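You operate a simulated robot arm through the tools that you are given. There is no shell and no other tool. Be economical: measure what you need, move in short steps, check, and stop when the job is done.

You are at the controls of a simulated robot arm. One attempt, no reset.

Task
Free the clamp, swing it clear, then burnish and wax the top of the glued block.
Fine: polishing stone, then white pad, all over; both go back; the block with the cream band stays on its ledge. Set down upright: polishing stone with green knob.

It is judged by the outcome, as a careful person would: the job done as asked, and still so three seconds after it is handed in. It fails if anything else is knocked over, pushed out of place, dropped, spilled or broken.

Robot
A 7-joint arm with a two-finger parallel gripper, fixed in place. Base frame: the origin is at the foot of the arm, x ahead of it, y to its left, z up. Lengths are in m, angles in degrees, forces in N, time in s.
With the tool pointing down near the work surface it reaches from about 0.3 to 0.7 m from the base axis. Its first joint turns from -66.0 to 66.0 degrees. Payload 1.57 kg.
The tool frame sits at the grasp point between the pads (the TCP): z along the fingers, y along the line on which they close. The tips reach 0.03 m beyond it. Largest opening 0.11 m; finger width 0.024, thickness 0.012; the body of the gripper, 0.048 by 0.112 m, starts 0.078 m behind the TCP.
Orientation is that of the tool frame in the base frame, as [roll, pitch, yaw] about the fixed x, y, z axes, in that order (R = Rz(yaw) Ry(pitch) Rx(roll)). With the fingers straight down and closing along the base's y, the tool's x points along the base's -x, its y along +y and its z along -z.

Tools
- The arm moves only by the tool drive_tool. Its argument "plan" is a list of rows, each an object (a shift or turn left out is 0, a gripper value left out holds the last) with "translation": the shift along the tool's x, y, z in m, a list of three; "angular": the turn, a rotation vector about the tool's x, y, z in degrees, a list of three; "claw": the opening, from 0 (shut) to 1 (fully open). In form: [{"translation": [dx, dy, dz], "angular": [ax, ay, az], "claw": claw}, ...]. A call has 1 to 20 rows; each row shifts and turns the commanded pose from where the row before left it, along the tool's axes as they then stand. A row lasts 0.2 s, in which the tool goes at most 0.05 m and 8.6 degrees; a call with a longer step from one row to the next is refused whole, and so is a gripper value outside its range. Where a pose cannot be reached the arm comes as near as it can. A force on the tool above 40 N (or 10 N above the force at the start of the call, whichever is more), or a blocked arm, ends the call early, and 0.2 s more pass. Each finger travels about 0.108 m/s and halts on what it meets, pressing with about 39 N; the grip force reading is that of the motor and also rises with nothing between the fingers. The clock runs only during rows and for 0.2 s after the last one: add rows that do not move to give the fingers time. It gives the time, the measured TCP pose, the force on the tool (base axes), the opening and the grip force at its end, in the units of the frame above (readings bear some noise), with the torque about the TCP (base axes, N m) and any sound that the robot's microphone picked up, and new pictures: "pictures" is both (left out), scene, wrist or none.
- Cameras (640 x 400 px; columns grow to the right, rows downward): "scene" is fixed at [0.1806, -0.4087, 1.4065]; the picture's right is [0.59, -0.81, 0.00], its down [-0.44, -0.32, -0.84] and it looks along [0.67, 0.50, -0.55] (base axes); focal length 272 px, centre (320, 200). "wrist" rides on the gripper at [0.07, 0.016, -0.141] in the tool frame; the picture's right is [-0.23, 0.97, 0.00], its down [-0.86, -0.20, -0.48] and it looks along [-0.47, -0.11, 0.88] (tool axes); focal length 222 px, centre (320, 200). There is no depth. A picture from a camera that has moved, and an enlarged one, comes with that camera's place and axes in the base frame and with its lens.
- close_up(camera, box): a new picture of the part [left, top, right, bottom] of that camera's present view, enlarged. The clock stands still meanwhile.
- close_job(): hands the job in; it is judged then, once.

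Work in short steps. Places have to be worked out from the pictures, the camera data and where the tool is seen: move nearer, look again, correct. Check each grasp and each placing, and mend what went wrong. You have 120 turns and 200 pictures in all, those below and enlarged ones among them. Open the gripper and draw the arm clear of the work before you hand the job in, unless the task says otherwise; then end with one line.

The tools are called after ">>>" as name(argument=value, ...) on one line, values as JSON. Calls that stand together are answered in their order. drive_tool: Moves the arm, as the interface text tells. Its arguments: {"type":"object","properties":{"plan":{"type":"array"},"pictures":{"type":"string","enum":["both","scene","wrist","none"]}},"required":["plan"]} The other tools are called the same way: close_up (camera, box) takes an enlarged picture of a part of a camera's view; close_job () hands the job in.

At the start:

```text
clock: 0.0
eef_pos: [0.4161, -0.0487, 1.2263]
tcp_rot: [179.9, -0.1, -180.0]
ft_force: [-0.1, 0.3, 0.2]
torque: [-0.01, -0.01, 0.0]
gripper_width: 0.1102
grasp_force: 0.3
```

scene: 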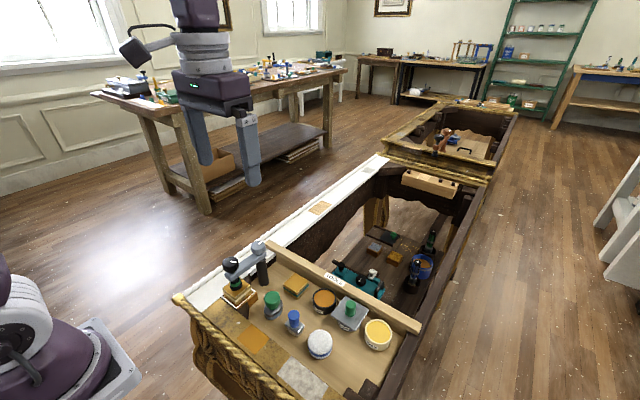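
wrist: 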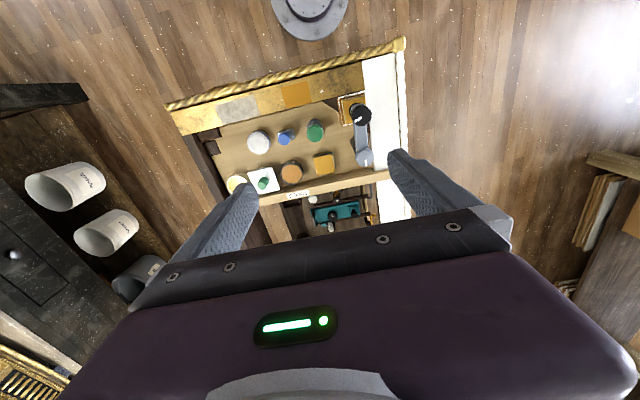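

I start by looking closely at the bench area.

>>> close_up(camera="scene", box=[170, 220, 330, 320])

>>> close_up(camera="scene", box=[260, 240, 440, 380])

>>> close_up(camera="wrist", box=[160, 30, 420, 240])

```text
4.00 times, centred on (250, 270) of scene
camera zoom: at [0.1806, -0.4087, 1.4065], right [0.59, -0.81, 0.0], down [-0.44, -0.32, -0.84], along [0.67, 0.5, -0.55], focal length 1089 px, centre (600, -80)
```

zoom: 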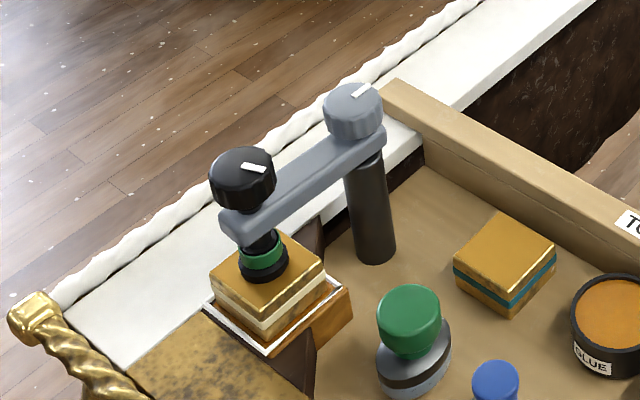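

```text
2.86 times, centred on (350, 310) of scene
camera zoom: at [0.1806, -0.4087, 1.4065], right [0.59, -0.81, 0.0], down [-0.44, -0.32, -0.84], along [0.67, 0.5, -0.55], focal length 778 px, centre (234, -114)
```

zoom: 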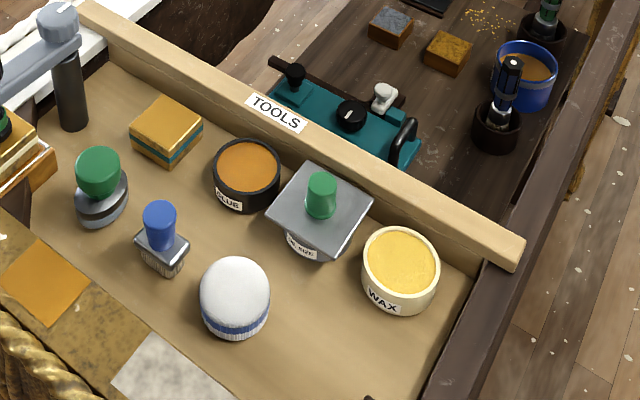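

```text
1.90 times, centred on (290, 135) of wrist
camera zoom: at [0.3455, -0.0318, 1.367], right [0.23, 0.97, 0.0], down [0.86, -0.2, 0.48], along [0.47, -0.11, -0.88], focal length 423 px, centre (377, 324)
```

zoom: 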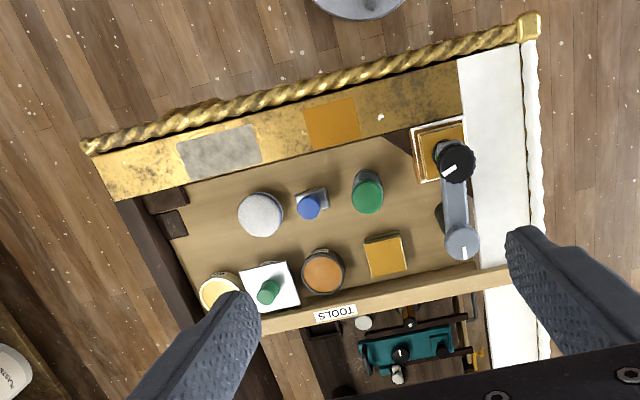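

Triangulating from the two views: black clamp knob ≈ (0.418, 0.029, 0.937), post knob ≈ (0.498, 0.023, 0.937), stone's green knob ≈ (0.447, -0.066, 0.86). I move closer, above the clamp, to see more.

>>> drive_tool(plan=[{"translation": [0, 0.035, 0.02]}, {"translation": [0, 0.03, 0.035]}, {"translation": [0.02, 0.012, 0.04]}, {"translation": [0.02, 0, 0.04]}, {}], pictures="both")

```text
clock: 1.2
eef_pos: [0.3755, 0.0299, 1.093]
tcp_rot: [180.0, 0.0, 179.9]
ft_force: [0.3, -0.8, -1.1]
torque: [-0.03, -0.02, 0.02]
gripper_width: 0.11
grasp_force: 0.1
camera wrist: at [0.3041, 0.0463, 1.2351], right [0.23, 0.97, 0.0], down [0.85, -0.2, 0.48], along [0.47, -0.11, -0.88], focal length 222 px, centre (320, 200)
```

scene: 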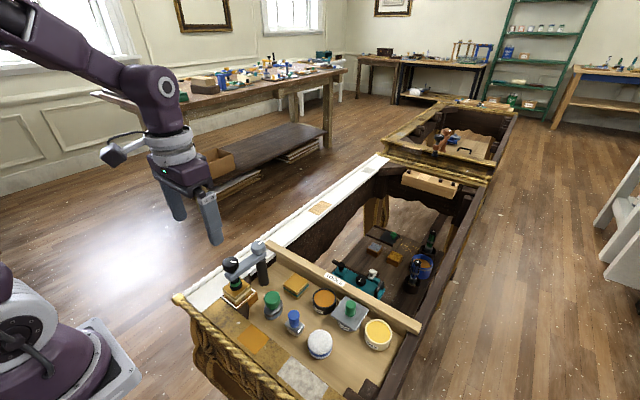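
wrist: 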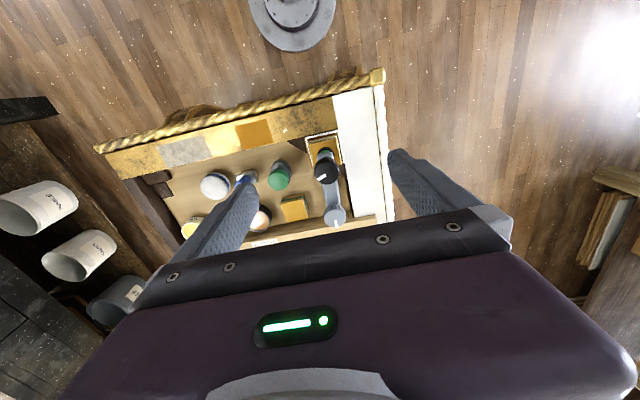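

The new view agrees with the black knob position (0.42, 0.028). Zoom in on the details.

>>> close_up(camera="wrist", box=[265, 100, 395, 240])

>>> close_up(camera="scene", box=[205, 230, 285, 310])

```text
2.86 times, centred on (330, 170) of wrist
camera zoom: at [0.3041, 0.0463, 1.2351], right [0.23, 0.97, 0.0], down [0.85, -0.2, 0.48], along [0.47, -0.11, -0.88], focal length 635 px, centre (291, 286)
```

zoom: 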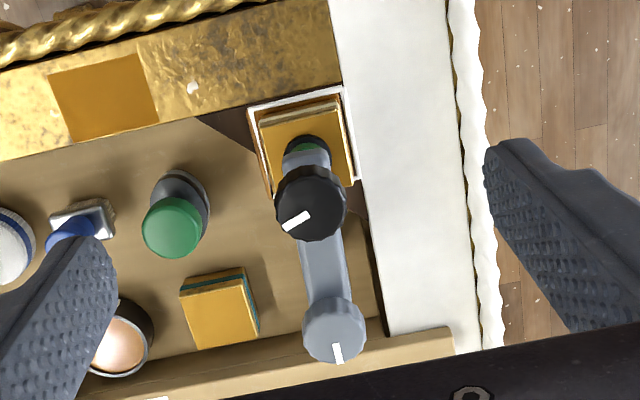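

```text
5.00 times, centred on (245, 270) of scene
camera zoom: at [0.1805, -0.4087, 1.4065], right [0.59, -0.81, 0.0], down [-0.44, -0.32, -0.84], along [0.67, 0.5, -0.55], focal length 1361 px, centre (695, -150)
```

zoom: 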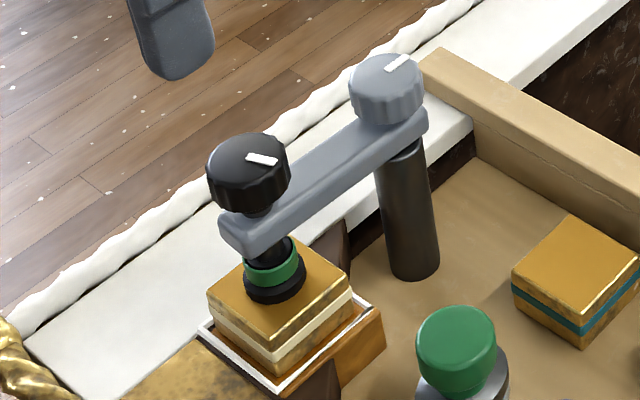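

I move over the black knob, narrow the opening and pre-rotate 60° clockwise, ending just above it.

>>> drive_tool(plan=[{"translation": [-0.0445, -0.002, 0.02], "claw": 0.6}, {"translation": [0, 0, 0.04]}, {"translation": [0, 0, 0.03], "angular": [0, 0, 8.5]}, {"angular": [0, 0, 8.5]}, {"angular": [0, 0, 8.5]}, {"angular": [0, 0, 8.5]}, {"angular": [0, 0, 8.5]}, {"angular": [0, 0, 8.5]}, {"angular": [0, 0, 8.5]}, {}])

```text
clock: 3.4
eef_pos: [0.4199, 0.0266, 0.9992]
tcp_rot: [180.0, 0.0, 120.4]
ft_force: [-0.2, -0.5, 1.3]
torque: [-0.01, -0.02, -0.02]
gripper_width: 0.0662
grasp_force: 0.1
camera wrist: at [0.3979, 0.0952, 1.1411], right [0.95, 0.3, 0.0], down [0.26, -0.84, 0.48], along [0.14, -0.46, -0.88], focal length 222 px, centre (320, 200)
```

scene: 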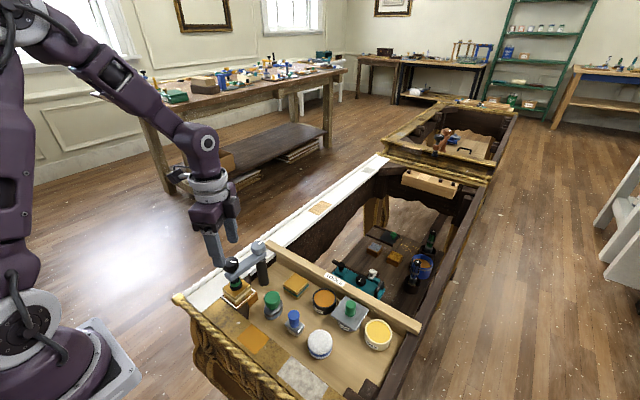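
wrist: 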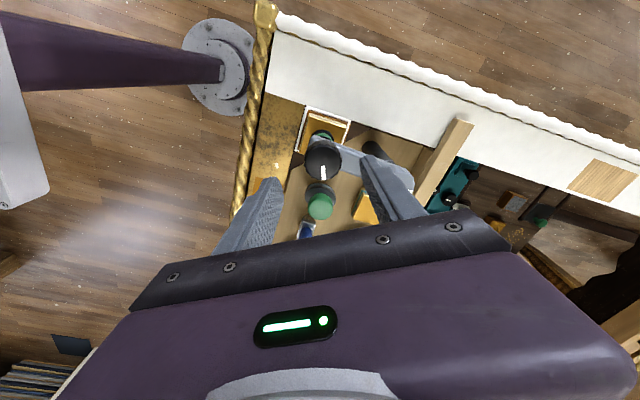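

Knob seen at (0.419, 0.030); fine adjust, descend to z 0.945 and close gently.

>>> drive_tool(plan=[{"translation": [0.0026, 0.0012, 0.03]}, {"translation": [0, 0, 0.024]}, {}, {"claw": 0.4}, {"claw": 0.2}, {"claw": 0.2}, {}])

>>> close_up(camera="scene", box=[205, 210, 285, 310])

```text
clock: 5.0
eef_pos: [0.4216, 0.0305, 0.9451]
tcp_rot: [179.8, 0.1, 120.5]
ft_force: [16.9, 9.6, -6.8]
torque: [0.04, -0.15, 0.07]
gripper_width: 0.0343
grasp_force: 41.8
camera wrist: at [0.3984, 0.0985, 1.0864], right [0.95, 0.3, 0.0], down [0.26, -0.84, 0.48], along [0.15, -0.46, -0.88], focal length 222 px, centre (320, 200)
```

scene: 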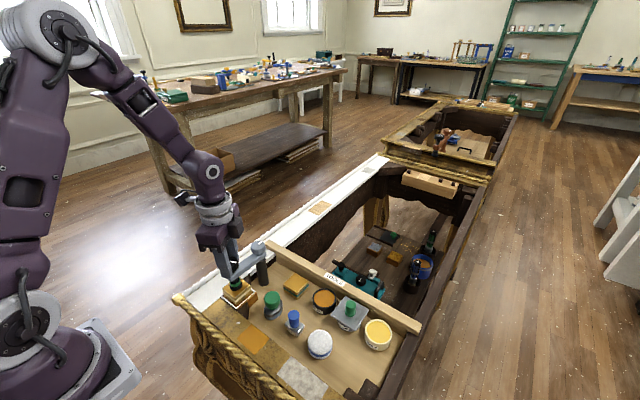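
wrist: 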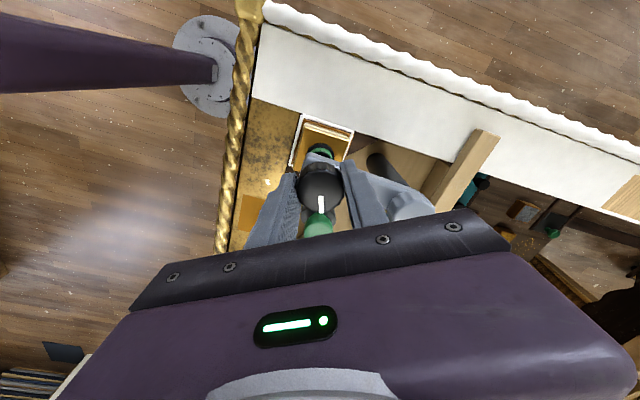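

```text
4.00 times, centred on (245, 260) of scene
camera zoom: at [0.1811, -0.4084, 1.4065], right [0.59, -0.81, 0.0], down [-0.44, -0.32, -0.84], along [0.67, 0.5, -0.55], focal length 1089 px, centre (620, -40)
```

zoom: 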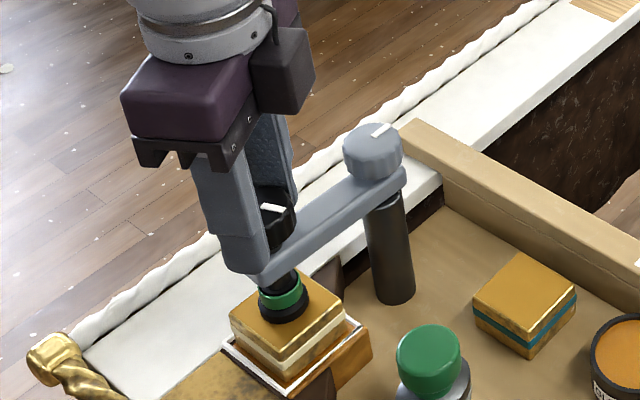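

Grip is on the knob (34 mm) with a side load of ~20 N along the closing axis, so the knob is slightly further along tool +y. I shift 1.5 mm that way and check.

>>> drive_tool(plan=[{"translation": [0, 0.0015, 0]}, {}], pictures="none")

```text
clock: 5.6
eef_pos: [0.4221, 0.03, 0.9455]
tcp_rot: [180.0, 0.0, 120.4]
ft_force: [12.5, 0.7, -14.3]
torque: [-0.16, -0.24, 0.04]
gripper_width: 0.0345
grasp_force: 41.5
```

Better. Now turn counter-clockwise 40° as a trial and watch the mark and the torque.

>>> drive_tool(plan=[{"translation": [0, 0.0005, 0], "angular": [0, 0, -8]}, {"angular": [0, 0, -8]}, {"angular": [0, 0, -8]}, {"angular": [0, 0, -8]}, {"angular": [0, 0, -8]}, {}], pictures="none")

>>> close_up(camera="scene", box=[205, 210, 285, 310])

```text
clock: 7.0
eef_pos: [0.4201, 0.0295, 0.947]
tcp_rot: [-180.0, -0.3, 160.6]
ft_force: [-5.4, -2.1, 0.6]
torque: [0.06, 0.58, 0.02]
gripper_width: 0.0339
grasp_force: 41.4
```

```text
4.00 times, centred on (245, 260) of scene
camera zoom: at [0.1804, -0.4087, 1.4065], right [0.59, -0.81, 0.0], down [-0.44, -0.32, -0.84], along [0.68, 0.5, -0.55], focal length 1089 px, centre (620, -40)
```

zoom: 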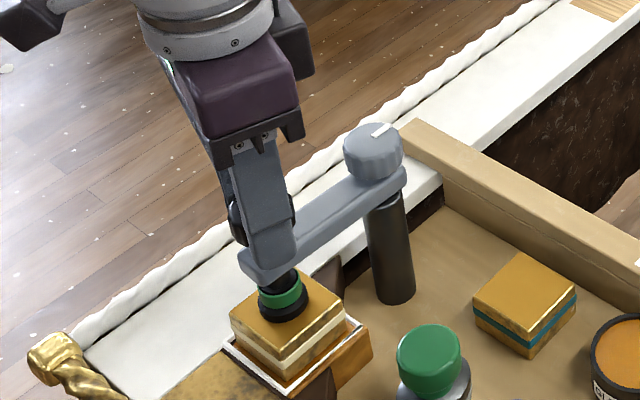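

It turns freely. Continue 88° more counter-clockwise, then look.

>>> drive_tool(plan=[{"angular": [0, 0, -8]}, {"angular": [0, 0, -8]}, {"angular": [0, 0, -8]}, {"angular": [0, 0, -8]}, {"angular": [0, 0, -8]}, {"angular": [0, 0, -8]}, {"angular": [0, 0, -8]}, {"angular": [0, 0, -8]}, {"angular": [0, 0, -8]}, {"angular": [0, 0, -8]}, {"angular": [0, 0, -8]}, {}], pictures="wrist")

>>> close_up(camera="scene", box=[205, 210, 285, 310])

```text
clock: 9.6
eef_pos: [0.4212, 0.0309, 0.9466]
tcp_rot: [-179.9, 0.1, -111.5]
ft_force: [-10.4, -2.5, 27.0]
torque: [0.29, 0.03, -0.07]
gripper_width: 0.0339
grasp_force: 41.8
camera wrist: at [0.3804, -0.0281, 1.0883], right [-0.82, 0.57, 0.0], down [0.5, 0.72, 0.48], along [0.27, 0.39, -0.88], focal length 222 px, centre (320, 200)
```

wrist: 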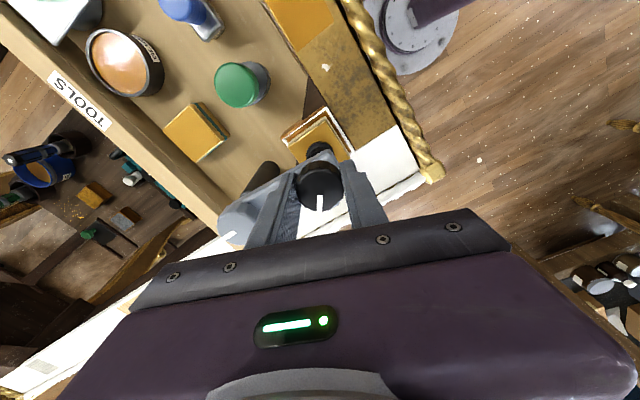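

```text
4.00 times, centred on (245, 260) of scene
camera zoom: at [0.1799, -0.4088, 1.4065], right [0.59, -0.81, 0.0], down [-0.44, -0.32, -0.84], along [0.68, 0.5, -0.55], focal length 1089 px, centre (620, -40)
```

zoom: 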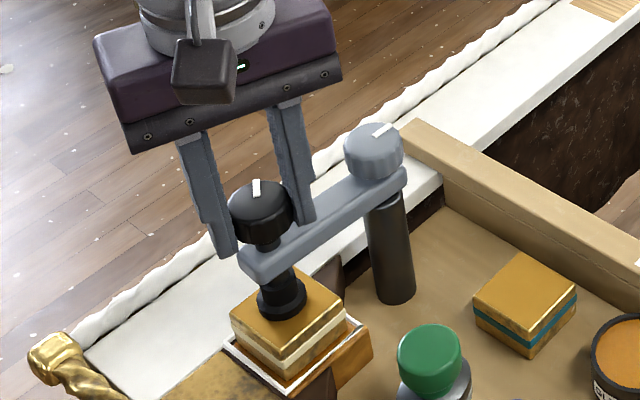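

The knob turned 128°, the green indicator ring is gone, and the knob is rising (27 N upward). I let the tool rise a little and continue turning.

>>> drive_tool(plan=[{"translation": [0, 0, -0.002]}, {"translation": [0, 0, -0.0003], "angular": [0, 0, -8]}, {"translation": [0, 0, -0.0003], "angular": [0, 0, -8]}, {"translation": [0, 0, -0.0003], "angular": [0, 0, -8]}, {"translation": [0, 0, -0.0003], "angular": [0, 0, -8]}, {"translation": [0, 0, -0.0003], "angular": [0, 0, -8]}, {"translation": [0, 0, -0.0003], "angular": [0, 0, -8]}, {"translation": [0, 0, -0.0003], "angular": [0, 0, -8]}, {"translation": [0, 0, -0.0003], "angular": [0, 0, -8]}, {}], pictures="none")

>>> close_up(camera="scene", box=[205, 210, 285, 310])

```text
clock: 11.8
eef_pos: [0.4229, 0.0298, 0.9508]
tcp_rot: [-179.9, 0.1, -47.4]
ft_force: [0.5, 0.1, -10.8]
torque: [-0.07, -0.02, 0.01]
gripper_width: 0.0341
grasp_force: 41.5
```

```text
4.00 times, centred on (245, 260) of scene
camera zoom: at [0.1807, -0.4087, 1.4064], right [0.59, -0.81, 0.0], down [-0.44, -0.32, -0.84], along [0.67, 0.5, -0.55], focal length 1089 px, centre (620, -40)
```

zoom: 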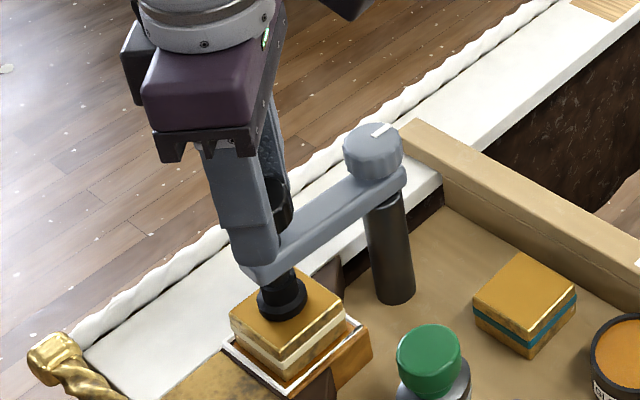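

Still turning freely; continue another 64°.

>>> drive_tool(plan=[{"translation": [0, 0, -0.0001], "angular": [0, 0, -8]}, {"translation": [0, 0, -0.0002], "angular": [0, 0, -8]}, {"translation": [0, 0, -0.0002], "angular": [0, 0, -8]}, {"translation": [0, 0, -0.0002], "angular": [0, 0, -8]}, {"translation": [0, 0, -0.0002], "angular": [0, 0, -8]}, {"translation": [0, 0, -0.0003], "angular": [0, 0, -8]}, {"translation": [0, 0, -0.0003], "angular": [0, 0, -8]}, {"translation": [0, 0, -0.0003], "angular": [0, 0, -8]}, {}], pictures="none")

>>> close_up(camera="scene", box=[205, 210, 285, 310])

```text
clock: 13.8
eef_pos: [0.4217, 0.0295, 0.9524]
tcp_rot: [179.9, 0.3, 16.5]
ft_force: [6.7, -9.4, -19.0]
torque: [-0.05, 0.39, -0.61]
gripper_width: 0.0342
grasp_force: 41.5
```

```text
4.00 times, centred on (245, 260) of scene
camera zoom: at [0.181, -0.4089, 1.4063], right [0.59, -0.81, 0.0], down [-0.44, -0.32, -0.84], along [0.67, 0.5, -0.55], focal length 1089 px, centre (620, -40)
```

zoom: 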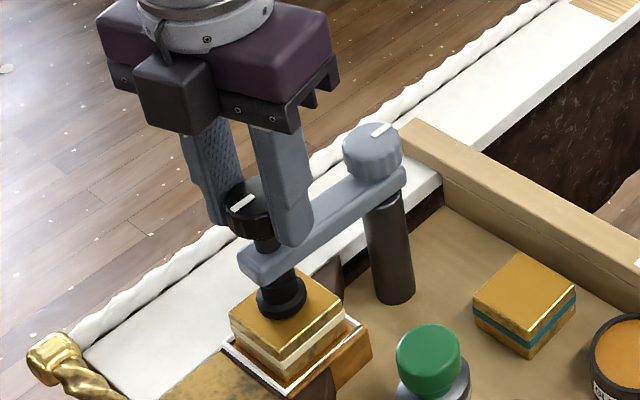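

Torque now resists (−0.6 N m) and the lift force is negative: probably the end stop. I zoom in on the foot.

>>> close_up(camera="scene", box=[222, 250, 272, 310])

>>> close_up(camera="wrist", box=[220, 80, 420, 240])

```text
6.67 times, centred on (247, 280) of scene
camera zoom: at [0.181, -0.4089, 1.4063], right [0.59, -0.81, 0.0], down [-0.44, -0.32, -0.84], along [0.67, 0.5, -0.55], focal length 1815 px, centre (807, -333)
```

zoom: 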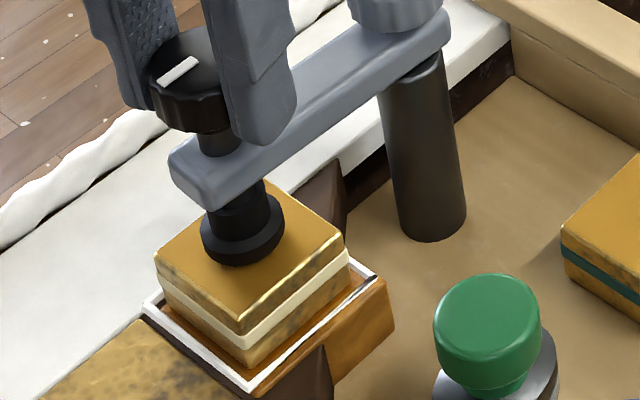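

```text
2.50 times, centred on (320, 160) of wrist
camera zoom: at [0.4931, 0.0343, 1.094], right [0.06, -1.0, 0.0], down [-0.88, -0.05, 0.48], along [-0.48, -0.03, -0.88], focal length 555 px, centre (320, 300)
```

zoom: 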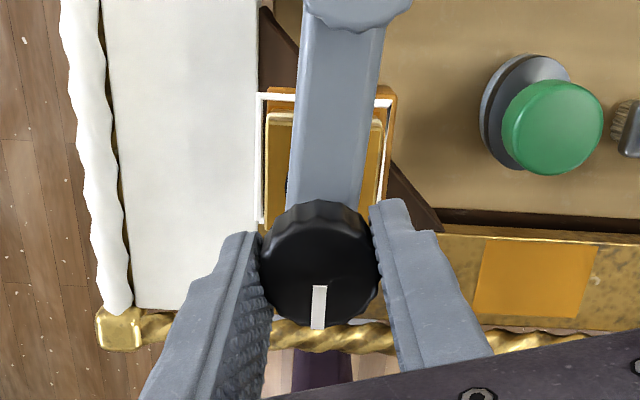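

The mark hasn't slipped relative to the gripper. I relax the vertical load and try 16° more to see if it is a stop.

>>> drive_tool(plan=[{"translation": [0, 0, 0.001]}, {"angular": [0, 0, -5]}, {"angular": [0, 0, -5]}, {"angular": [0, 0, -5]}, {}], pictures="none")

>>> close_up(camera="wrist", box=[220, 80, 420, 240])

```text
clock: 15.0
eef_pos: [0.4204, 0.0321, 0.9512]
tcp_rot: [180.0, -0.2, 31.6]
ft_force: [2.5, -5.6, 10.7]
torque: [-0.07, -0.14, -0.43]
gripper_width: 0.0352
grasp_force: 42.2
```

```text
2.50 times, centred on (320, 160) of wrist
camera zoom: at [0.4883, 0.0535, 1.0932], right [0.32, -0.95, 0.0], down [-0.83, -0.28, 0.48], along [-0.45, -0.15, -0.88], focal length 555 px, centre (320, 300)
```

zoom: 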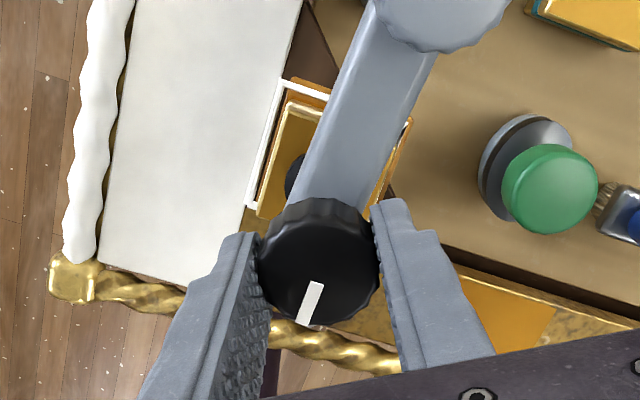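

The mark slipped ~15°, so the screw is at its stop. Release, rise straight up, and unwind the wrist.

>>> drive_tool(plan=[{"claw": 0.5}, {"claw": 0.55}, {"translation": [0, 0, -0.03]}, {"translation": [0, 0, -0.04]}, {"angular": [0, 0, 8.5]}, {"angular": [0, 0, 8.5]}, {"angular": [0, 0, 8.5]}, {"angular": [0, 0, 8.5]}, {"angular": [0, 0, 8.5]}, {"angular": [0, 0, 8.5]}, {"angular": [0, 0, 8.5]}, {"angular": [0, 0, 8.5]}, {"angular": [0, 0, 8.5]}, {"angular": [0, 0, 8.5]}, {"angular": [0, 0, 8.5]}, {"angular": [0, 0, 8.5]}, {"angular": [0, 0, 8.5]}, {"angular": [0, 0, 8.5]}, {"angular": [0, 0, 8.5]}, {"angular": [0, 0, 8.5]}], pictures="none")

>>> drive_tool(plan=[{"angular": [0, 0, 8.5], "claw": 0}, {"angular": [0, 0, 8.5]}, {"angular": [0, 0, 8.5]}, {"angular": [0, 0, 8.5]}, {"angular": [0, 0, 8.5]}, {"angular": [0, 0, 8.5]}, {"angular": [0, 0, 8.5]}, {"angular": [0, 0, 8.5]}, {"angular": [0, 0, 7.6]}, {}], pictures="wrist")

>>> close_up(camera="scene", box=[215, 230, 275, 310])

```text
clock: 19.2
eef_pos: [0.422, 0.031, 1.021]
tcp_rot: [-180.0, 0.0, -104.8]
ft_force: [-0.3, 0.5, 0.0]
torque: [0.01, -0.05, 0.01]
gripper_width: 0.0604
grasp_force: 0.1
```

```text
clock: 21.4
eef_pos: [0.4218, 0.0318, 1.0231]
tcp_rot: [-180.0, 0.0, 179.9]
ft_force: [-0.1, -0.7, -0.1]
torque: [0.01, 0.02, -0.02]
gripper_width: 0.0
grasp_force: 21.2
camera wrist: at [0.3513, 0.0475, 1.1638], right [0.23, 0.97, 0.0], down [0.85, -0.2, 0.48], along [0.47, -0.11, -0.88], focal length 222 px, centre (320, 200)
```

wrist: 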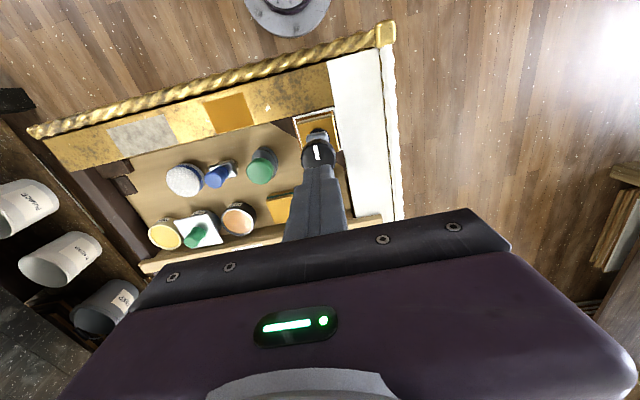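

```text
5.00 times, centred on (245, 270) of scene
camera zoom: at [0.1806, -0.4087, 1.4065], right [0.59, -0.81, 0.0], down [-0.44, -0.32, -0.84], along [0.67, 0.5, -0.55], focal length 1361 px, centre (695, -150)
```

zoom: 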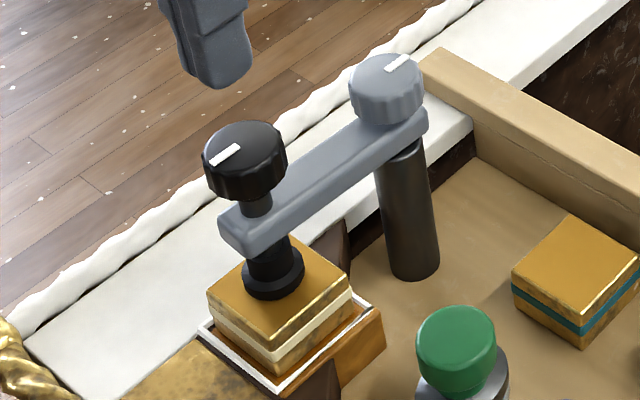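

The foot is lifted (knob ~6 mm higher). Now I place the closed fingers on the -y side of the black knob and gently test the swing toward +y.

>>> drive_tool(plan=[{"translation": [0.002, -0.045, 0]}, {"translation": [0, -0.007, 0]}, {"translation": [0, 0, 0.04]}, {"translation": [0, 0, 0.033]}, {"translation": [0, 0.01, 0]}, {"translation": [0, 0.01, 0]}, {"translation": [0, 0.005, 0]}, {}], pictures="none")

>>> close_up(camera="scene", box=[205, 220, 285, 310])

```text
clock: 23.2
eef_pos: [0.4194, 0.0028, 0.9484]
tcp_rot: [-180.0, 0.0, 179.8]
ft_force: [-0.8, -0.7, -1.0]
torque: [-0.02, 0.01, 0.0]
gripper_width: 0.0
grasp_force: 21.1
```

```text
4.44 times, centred on (245, 265) of scene
camera zoom: at [0.1805, -0.4087, 1.4065], right [0.59, -0.81, 0.0], down [-0.44, -0.32, -0.84], along [0.67, 0.5, -0.55], focal length 1210 px, centre (653, -89)
```

zoom: 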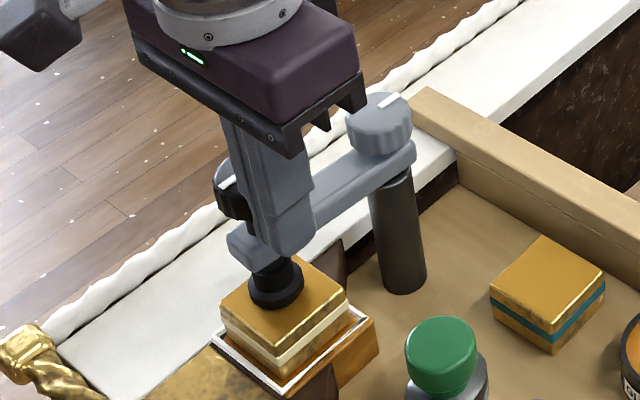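

No contact force yet; push further in small steps and read the force.

>>> drive_tool(plan=[{"translation": [0, 0.004, 0]}, {"translation": [0, 0.004, 0]}, {"translation": [0, 0.004, 0]}, {}], pictures="none")

>>> close_up(camera="scene", box=[205, 220, 285, 310])

```text
clock: 24.2
eef_pos: [0.4201, 0.0152, 0.9493]
tcp_rot: [180.0, 0.0, 179.9]
ft_force: [-0.1, -0.1, 0.2]
torque: [0.0, 0.0, 0.0]
gripper_width: 0.0
grasp_force: 21.8
```

```text
4.44 times, centred on (245, 265) of scene
camera zoom: at [0.1806, -0.4087, 1.4065], right [0.59, -0.81, 0.0], down [-0.44, -0.32, -0.84], along [0.67, 0.5, -0.55], focal length 1210 px, centre (653, -89)
```

zoom: 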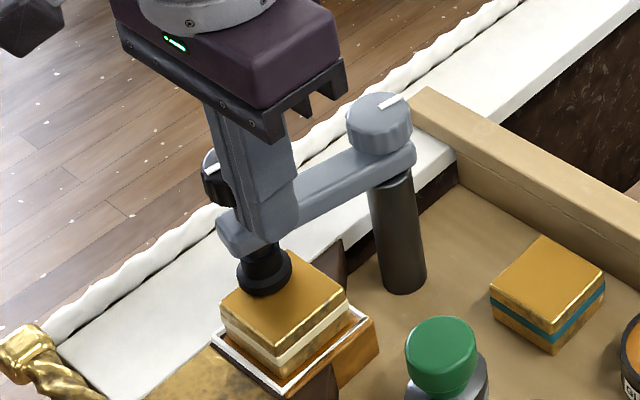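

It swings freely and the block is undisturbed. I continue pushing along the arc around the post.

>>> drive_tool(plan=[{"translation": [0.002, 0.01, 0]}, {"translation": [0.0015, 0.01, 0]}, {"translation": [-0.002, 0.011, 0]}, {"translation": [-0.002, 0.0105, 0]}, {"translation": [-0.0045, 0.008, 0]}, {"translation": [-0.0048, 0.0075, 0]}, {"translation": [-0.006, 0.007, 0]}, {"translation": [-0.0056, 0.0068, 0]}, {}], pictures="none")

>>> close_up(camera="scene", box=[185, 200, 305, 310])

```text
clock: 26.2
eef_pos: [0.4422, 0.0857, 0.9477]
tcp_rot: [-180.0, -0.1, 179.9]
ft_force: [-0.1, -0.1, -0.7]
torque: [0.01, -0.03, -0.01]
gripper_width: 0.0
grasp_force: 21.7
```

```text
3.64 times, centred on (245, 255) of scene
camera zoom: at [0.1806, -0.4087, 1.4065], right [0.59, -0.81, 0.0], down [-0.44, -0.32, -0.84], along [0.67, 0.5, -0.55], focal length 990 px, centre (593, 0)
```

zoom: 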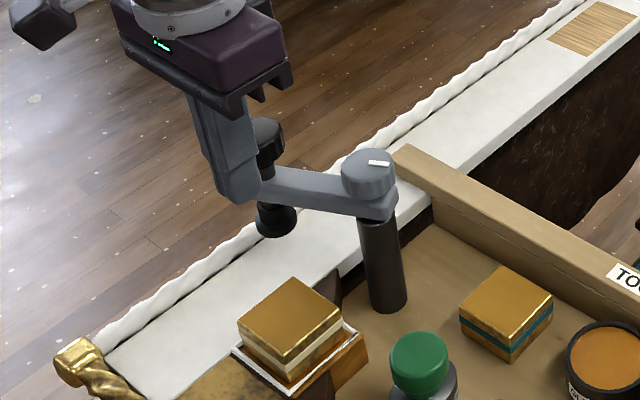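

Swung well clear. A little further to about 90°, then retreat up and move to view the stone and block.

>>> drive_tool(plan=[{"translation": [-0.0067, 0.0056, 0]}, {"translation": [-0.0067, 0.0056, 0]}, {"translation": [-0.0055, 0.002, 0]}, {"translation": [-0.0055, 0.002, 0]}, {}, {"translation": [0.01, 0, 0]}, {"translation": [0, 0, -0.04]}, {"translation": [0, 0, -0.04], "claw": 0.6}, {"translation": [0.03, -0.04, 0]}, {"translation": [0.02, -0.04, 0]}, {"translation": [0.01, -0.04, 0]}, {"translation": [0, -0.04, 0]}, {}], pictures="both")

>>> close_up(camera="scene", box=[185, 230, 345, 350])

>>> close_up(camera="wrist", box=[200, 60, 460, 240])

```text
clock: 29.0
eef_pos: [0.3936, -0.0559, 1.0333]
tcp_rot: [-180.0, 0.0, 179.9]
ft_force: [0.0, 0.7, -0.5]
torque: [-0.04, 0.01, 0.01]
gripper_width: 0.066
grasp_force: 0.0
camera wrist: at [0.3235, -0.0397, 1.1748], right [0.23, 0.97, 0.0], down [0.85, -0.2, 0.48], along [0.47, -0.11, -0.88], focal length 222 px, centre (320, 200)
```

scene: 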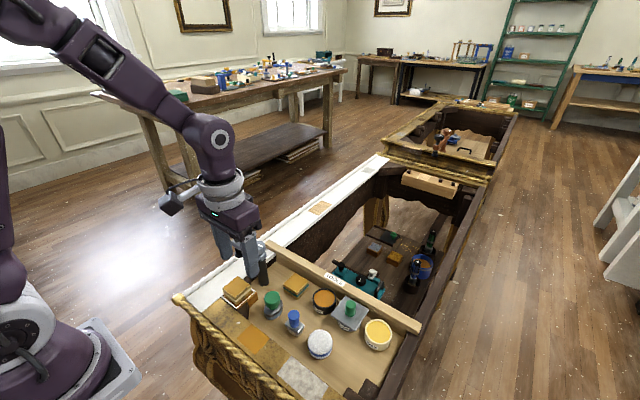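
wrist: 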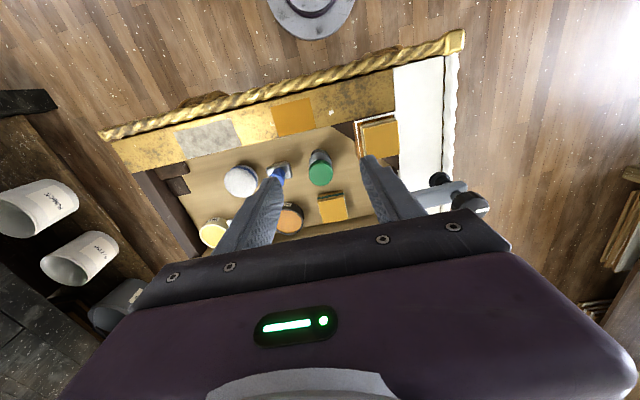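

```text
3.33 times, centred on (265, 290) of scene
camera zoom: at [0.1805, -0.4087, 1.4065], right [0.59, -0.81, 0.0], down [-0.44, -0.32, -0.84], along [0.67, 0.5, -0.55], focal length 907 px, centre (503, -100)
```

zoom: 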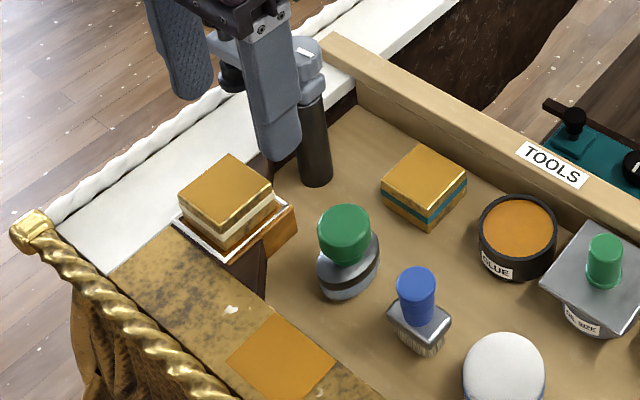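

```text
2.22 times, centred on (330, 150) of wrist
camera zoom: at [0.3235, -0.0397, 1.1748], right [0.23, 0.97, 0.0], down [0.85, -0.2, 0.48], along [0.47, -0.11, -0.88], focal length 494 px, centre (298, 311)
```

zoom: 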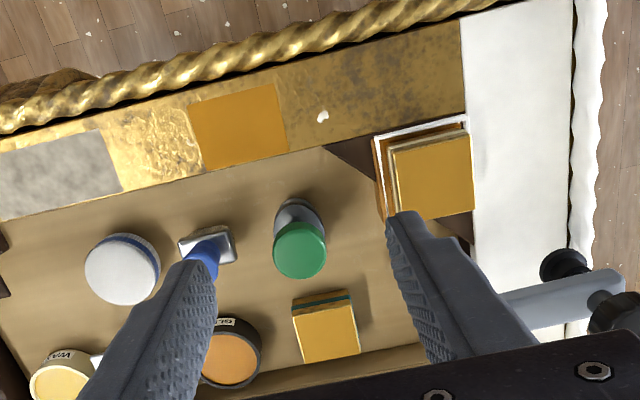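

Clamp is clear, block still in its place. Stone's green knob ≈ (0.4465, -0.068, top 0.863). I move above it for a closer look.

>>> drive_tool(plan=[{"translation": [-0.03, -0.0126, 0.03], "claw": 0.5}, {"translation": [-0.023, 0, 0.04]}, {"translation": [0, 0, 0.033]}, {}], pictures="none")

>>> close_up(camera="scene", box=[225, 240, 325, 340])

>>> close_up(camera="wrist", box=[200, 60, 440, 230])

```text
clock: 30.0
eef_pos: [0.4466, -0.0711, 0.9254]
tcp_rot: [180.0, 0.0, 179.9]
ft_force: [0.3, -0.8, -0.5]
torque: [0.01, -0.01, -0.02]
gripper_width: 0.0553
grasp_force: 0.1
```

```text
4.00 times, centred on (275, 290) of scene
camera zoom: at [0.1806, -0.4087, 1.4065], right [0.59, -0.81, 0.0], down [-0.44, -0.32, -0.84], along [0.67, 0.5, -0.55], focal length 1089 px, centre (500, -160)
```

zoom: 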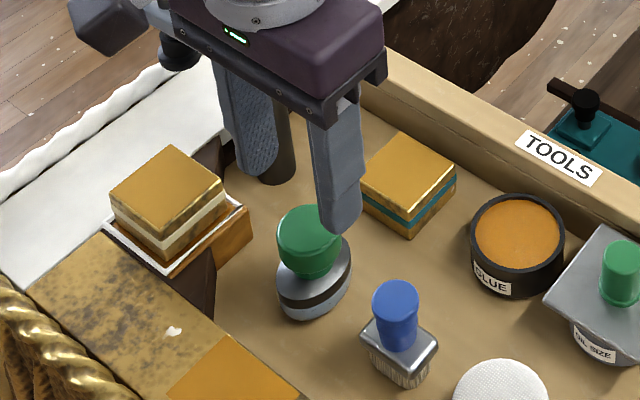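

```text
2.35 times, centred on (320, 145) of wrist
camera zoom: at [0.376, -0.054, 1.0663], right [0.23, 0.97, 0.0], down [0.85, -0.2, 0.48], along [0.47, -0.11, -0.88], focal length 523 px, centre (320, 329)
```

zoom: 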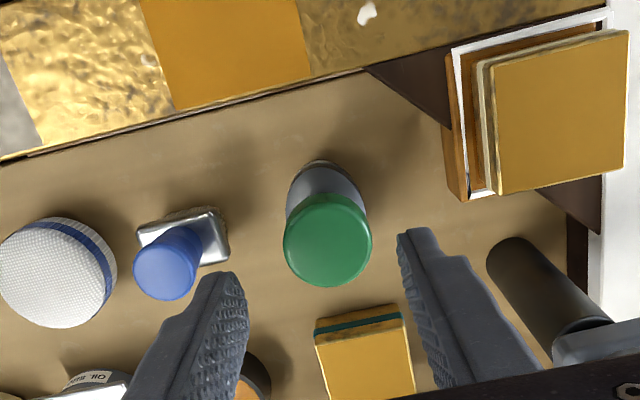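

Knob refined to (0.445, -0.068). Correct by 3 mm, descend to z 0.868 and close.

>>> drive_tool(plan=[{"translation": [0.001, 0.003, 0.03]}, {"translation": [0, 0, 0.027]}, {}, {"claw": 0.4}, {"claw": 0.3}, {"claw": 0.25}, {}], pictures="none")

>>> close_up(camera="scene", box=[225, 240, 325, 340])

>>> close_up(camera="wrist", box=[200, 60, 440, 230])

```text
clock: 31.6
eef_pos: [0.4475, -0.0655, 0.8672]
tcp_rot: [-180.0, 0.1, 179.9]
ft_force: [-0.4, 0.4, -1.0]
torque: [-0.01, -0.01, -0.03]
gripper_width: 0.037
grasp_force: 39.2
```

```text
4.00 times, centred on (275, 290) of scene
camera zoom: at [0.1806, -0.4087, 1.4065], right [0.59, -0.81, 0.0], down [-0.44, -0.32, -0.84], along [0.67, 0.5, -0.55], focal length 1089 px, centre (500, -160)
```

zoom: 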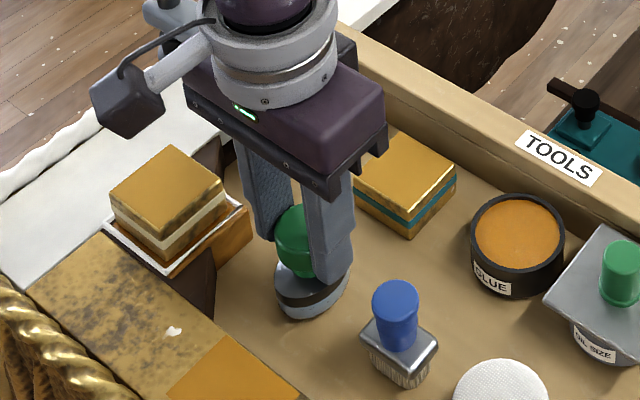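

```text
2.35 times, centred on (320, 145) of wrist
camera zoom: at [0.3767, -0.0498, 1.0096], right [0.23, 0.97, 0.0], down [0.85, -0.2, 0.48], along [0.47, -0.11, -0.88], focal length 523 px, centre (320, 329)
```

zoom: 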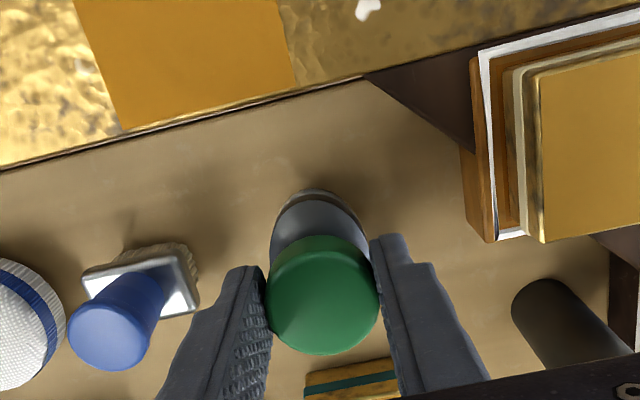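

Stone's knob held (37 mm). Lift straight up 85 mm and check.

>>> drive_tool(plan=[{"translation": [0, 0, -0.015]}, {"translation": [0, 0, -0.03]}, {"translation": [0, 0, -0.04]}, {}], pictures="none")

>>> close_up(camera="scene", box=[205, 220, 325, 330])

>>> close_up(camera="wrist", box=[200, 60, 460, 240])

```text
clock: 32.6
eef_pos: [0.4472, -0.0689, 0.9537]
tcp_rot: [-180.0, -0.1, 179.9]
ft_force: [-0.3, -0.5, -1.4]
torque: [0.01, -0.01, -0.03]
gripper_width: 0.0366
grasp_force: 39.4
```

```text
3.64 times, centred on (265, 275) of scene
camera zoom: at [0.1806, -0.4087, 1.4065], right [0.59, -0.81, 0.0], down [-0.44, -0.32, -0.84], along [0.67, 0.5, -0.55], focal length 990 px, centre (520, -73)
```

zoom: 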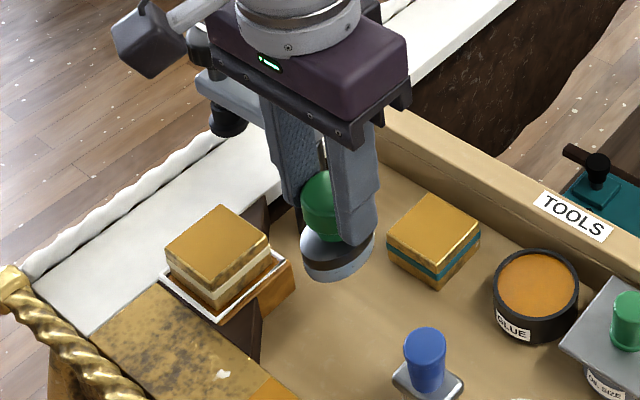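

```text
2.22 times, centred on (330, 150) of wrist
camera zoom: at [0.3764, -0.0513, 1.0941], right [0.23, 0.97, 0.0], down [0.85, -0.2, 0.48], along [0.47, -0.11, -0.88], focal length 494 px, centre (298, 311)
```

zoom: 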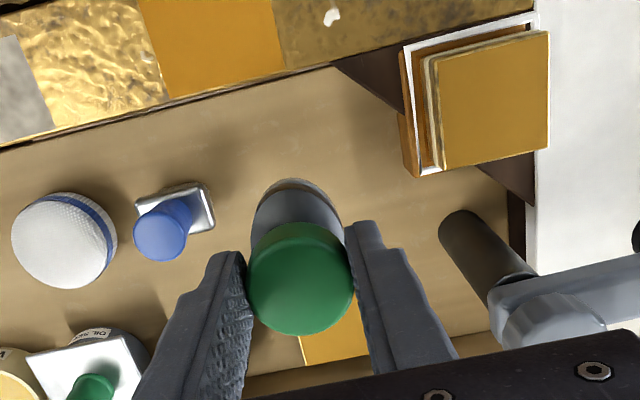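

Stone held level. Move over the block centre (0.418, 0.0235) staying at z≈0.953.

>>> drive_tool(plan=[{"translation": [0.01, 0.03, 0]}, {"translation": [0.01, 0.03, 0]}, {"translation": [0.009, 0.0315, 0]}, {}, {"translation": [0, 0, 0.015]}, {}], pictures="none")

>>> close_up(camera="scene", box=[205, 220, 295, 310])

>>> close_up(camera="wrist", box=[200, 60, 460, 240])

```text
clock: 34.0
eef_pos: [0.4198, 0.0234, 0.9402]
tcp_rot: [-180.0, -0.1, 179.9]
ft_force: [-0.1, 0.4, -1.0]
torque: [0.03, -0.02, 0.03]
gripper_width: 0.0367
grasp_force: 38.9
```

```text
4.44 times, centred on (250, 265) of scene
camera zoom: at [0.1806, -0.4087, 1.4065], right [0.59, -0.81, 0.0], down [-0.44, -0.32, -0.84], along [0.67, 0.5, -0.55], focal length 1210 px, centre (631, -89)
```

zoom: 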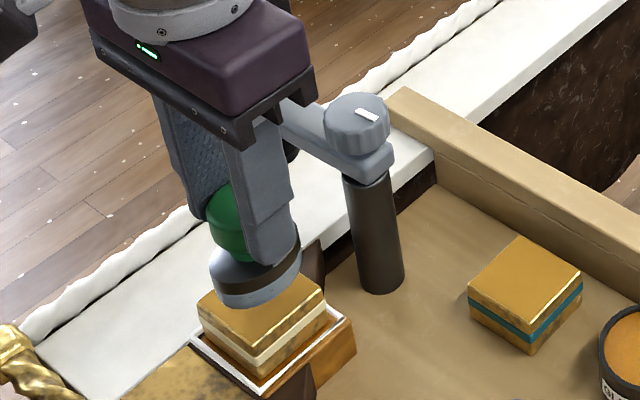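

```text
2.22 times, centred on (330, 150) of wrist
camera zoom: at [0.3494, 0.0399, 1.0818], right [0.23, 0.97, 0.0], down [0.85, -0.2, 0.48], along [0.47, -0.11, -0.88], focal length 494 px, centre (298, 311)
```

zoom: 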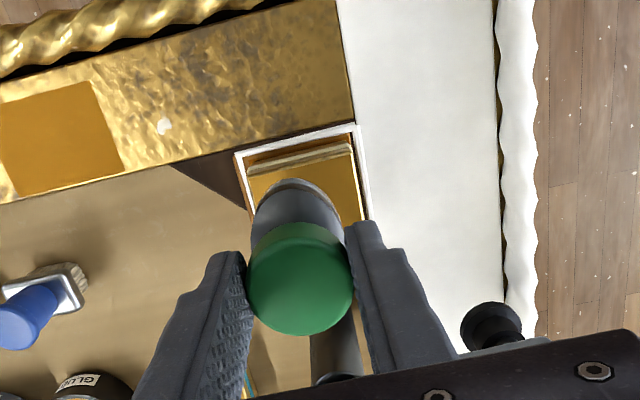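

Aligned over the block. Lower in small steps feeling for contact.

>>> drive_tool(plan=[{"translation": [0, 0, 0.003]}, {"translation": [0, 0, 0.003]}, {"translation": [0, 0, 0.003]}, {}], pictures="none")

>>> close_up(camera="scene", box=[205, 220, 295, 310])

```text
clock: 35.0
eef_pos: [0.4196, 0.0244, 0.93]
tcp_rot: [179.9, 0.0, 179.9]
ft_force: [0.0, 0.1, -1.3]
torque: [0.0, 0.01, 0.02]
gripper_width: 0.0365
grasp_force: 39.3
```

```text
4.44 times, centred on (250, 265) of scene
camera zoom: at [0.1806, -0.4087, 1.4065], right [0.59, -0.81, 0.0], down [-0.44, -0.32, -0.84], along [0.67, 0.5, -0.55], focal length 1210 px, centre (631, -89)
```

zoom: 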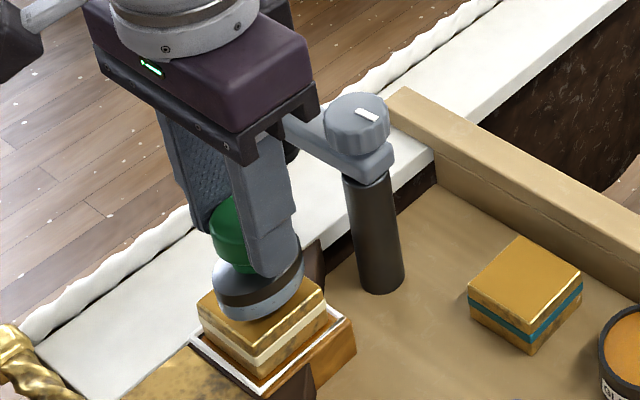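

>>> drive_tool(plan=[{"translation": [0, 0, 0.002]}, {"translation": [0, 0, 0.002]}, {"translation": [0, 0, 0.001]}, {}], pictures="none")

```text
clock: 36.0
eef_pos: [0.42, 0.0236, 0.9254]
tcp_rot: [179.9, 0.2, 179.9]
ft_force: [3.2, 1.7, 22.6]
torque: [0.35, -0.28, -0.01]
gripper_width: 0.0364
grasp_force: 39.0
```

Contact felt (22.6 N, a bit much). Ease up 1 mm and re-read.

>>> drive_tool(plan=[{"translation": [0, 0, -0.001]}, {}], pictures="none")

>>> close_up(camera="scene", box=[215, 240, 285, 310])

```text
clock: 36.6
eef_pos: [0.4185, 0.023, 0.9251]
tcp_rot: [179.9, 0.0, 179.9]
ft_force: [0.6, 0.6, 0.9]
torque: [0.02, -0.05, 0.01]
gripper_width: 0.0365
grasp_force: 39.2
```

```text
5.71 times, centred on (250, 275) of scene
camera zoom: at [0.1806, -0.4087, 1.4065], right [0.59, -0.81, 0.0], down [-0.44, -0.32, -0.84], along [0.67, 0.5, -0.55], focal length 1556 px, centre (720, -229)
```

zoom: 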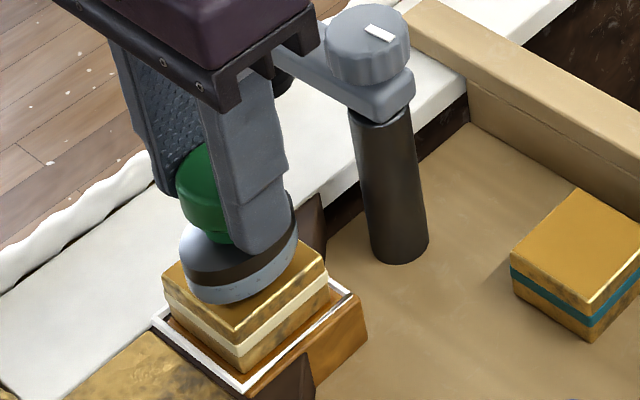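

Stiffness is about 20 N/mm. I press 0.4 mm (~8–10 N) and rub a first line while checking force.

>>> drive_tool(plan=[{"translation": [0, 0, 0.0004]}, {"translation": [0.007, 0, 0]}, {"translation": [0.007, 0, 0]}, {"translation": [0, -0.007, 0]}, {"translation": [0, -0.007, 0]}, {}], pictures="none")

>>> close_up(camera="scene", box=[215, 240, 285, 310])

```text
clock: 38.0
eef_pos: [0.404, 0.0094, 0.9252]
tcp_rot: [-179.9, 0.1, 179.9]
ft_force: [-0.4, 2.9, 9.1]
torque: [0.4, -0.11, 0.02]
gripper_width: 0.0367
grasp_force: 39.2
```

```text
5.71 times, centred on (250, 275) of scene
camera zoom: at [0.1804, -0.4086, 1.4065], right [0.59, -0.81, 0.0], down [-0.44, -0.32, -0.84], along [0.68, 0.5, -0.55], focal length 1556 px, centre (720, -229)
```

zoom: 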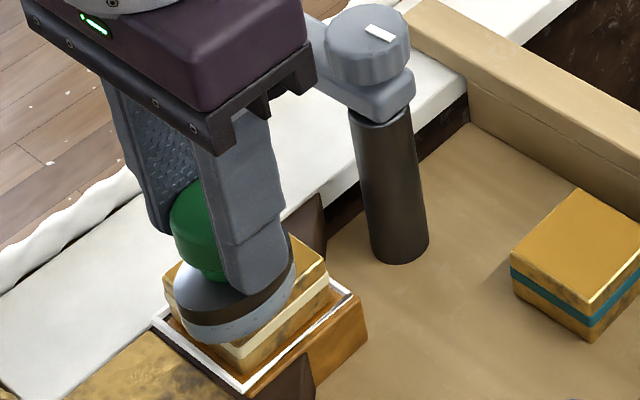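

9 N with the block steady, and the stone covers the near corner. Raster over the whole top.

>>> drive_tool(plan=[{"translation": [-0.007, 0, 0]}, {"translation": [-0.007, 0, 0]}, {"translation": [-0.007, 0, 0]}, {"translation": [-0.007, 0, 0]}, {"translation": [0, 0.007, 0]}, {"translation": [0.007, 0, 0]}, {"translation": [0.007, 0, 0]}, {"translation": [0.007, 0, 0]}, {"translation": [0.007, 0, 0]}, {"translation": [0, 0.007, 0]}, {"translation": [-0.007, 0, 0]}, {"translation": [-0.007, 0, 0]}, {"translation": [-0.007, 0, 0]}, {"translation": [-0.007, 0, 0]}, {}], pictures="none")

>>> drive_tool(plan=[{"translation": [0, 0.007, 0]}, {"translation": [0.007, 0, 0]}, {"translation": [0.007, 0, 0]}, {"translation": [0.007, 0, 0]}, {"translation": [0.007, 0, 0]}, {"translation": [0, 0.007, 0]}, {"translation": [-0.007, 0, 0]}, {"translation": [-0.007, 0, 0]}, {"translation": [-0.007, 0, 0]}, {"translation": [-0.007, 0, 0]}, {}], pictures="none")

>>> close_up(camera="scene", box=[215, 240, 285, 310])

```text
clock: 41.2
eef_pos: [0.4341, 0.0248, 0.9253]
tcp_rot: [179.9, 0.1, 179.9]
ft_force: [-2.2, -0.8, 6.9]
torque: [0.03, 0.31, -0.01]
gripper_width: 0.0368
grasp_force: 38.5
```

```text
clock: 43.6
eef_pos: [0.4326, 0.0365, 0.9259]
tcp_rot: [-180.0, 0.0, 179.9]
ft_force: [-0.3, 0.1, -1.4]
torque: [-0.03, 0.0, -0.02]
gripper_width: 0.0362
grasp_force: 38.7
```

```text
5.71 times, centred on (250, 275) of scene
camera zoom: at [0.1806, -0.4087, 1.4065], right [0.59, -0.81, 0.0], down [-0.44, -0.32, -0.84], along [0.67, 0.5, -0.55], focal length 1556 px, centre (720, -229)
```

zoom: 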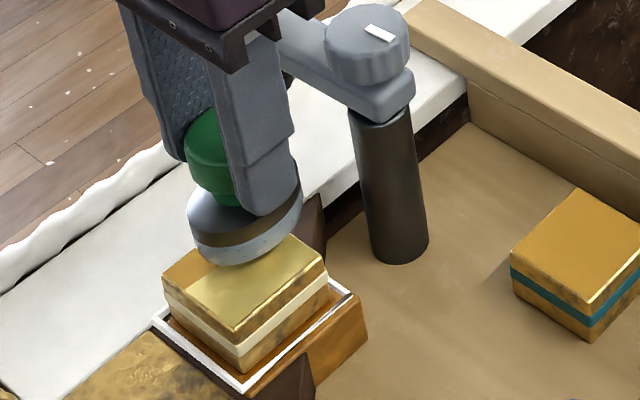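

Polish shows as a lighter sheen; contact was lost on the +y part (force −1.4). Re-establish pressure and redo the +y lines.

>>> drive_tool(plan=[{"translation": [0, 0, 0.0008]}, {}], pictures="none")

```text
clock: 44.2
eef_pos: [0.4327, 0.0368, 0.9253]
tcp_rot: [-180.0, 0.1, 179.9]
ft_force: [1.1, -1.7, 11.5]
torque: [-0.13, 0.1, 0.01]
gripper_width: 0.0366
grasp_force: 38.6
```

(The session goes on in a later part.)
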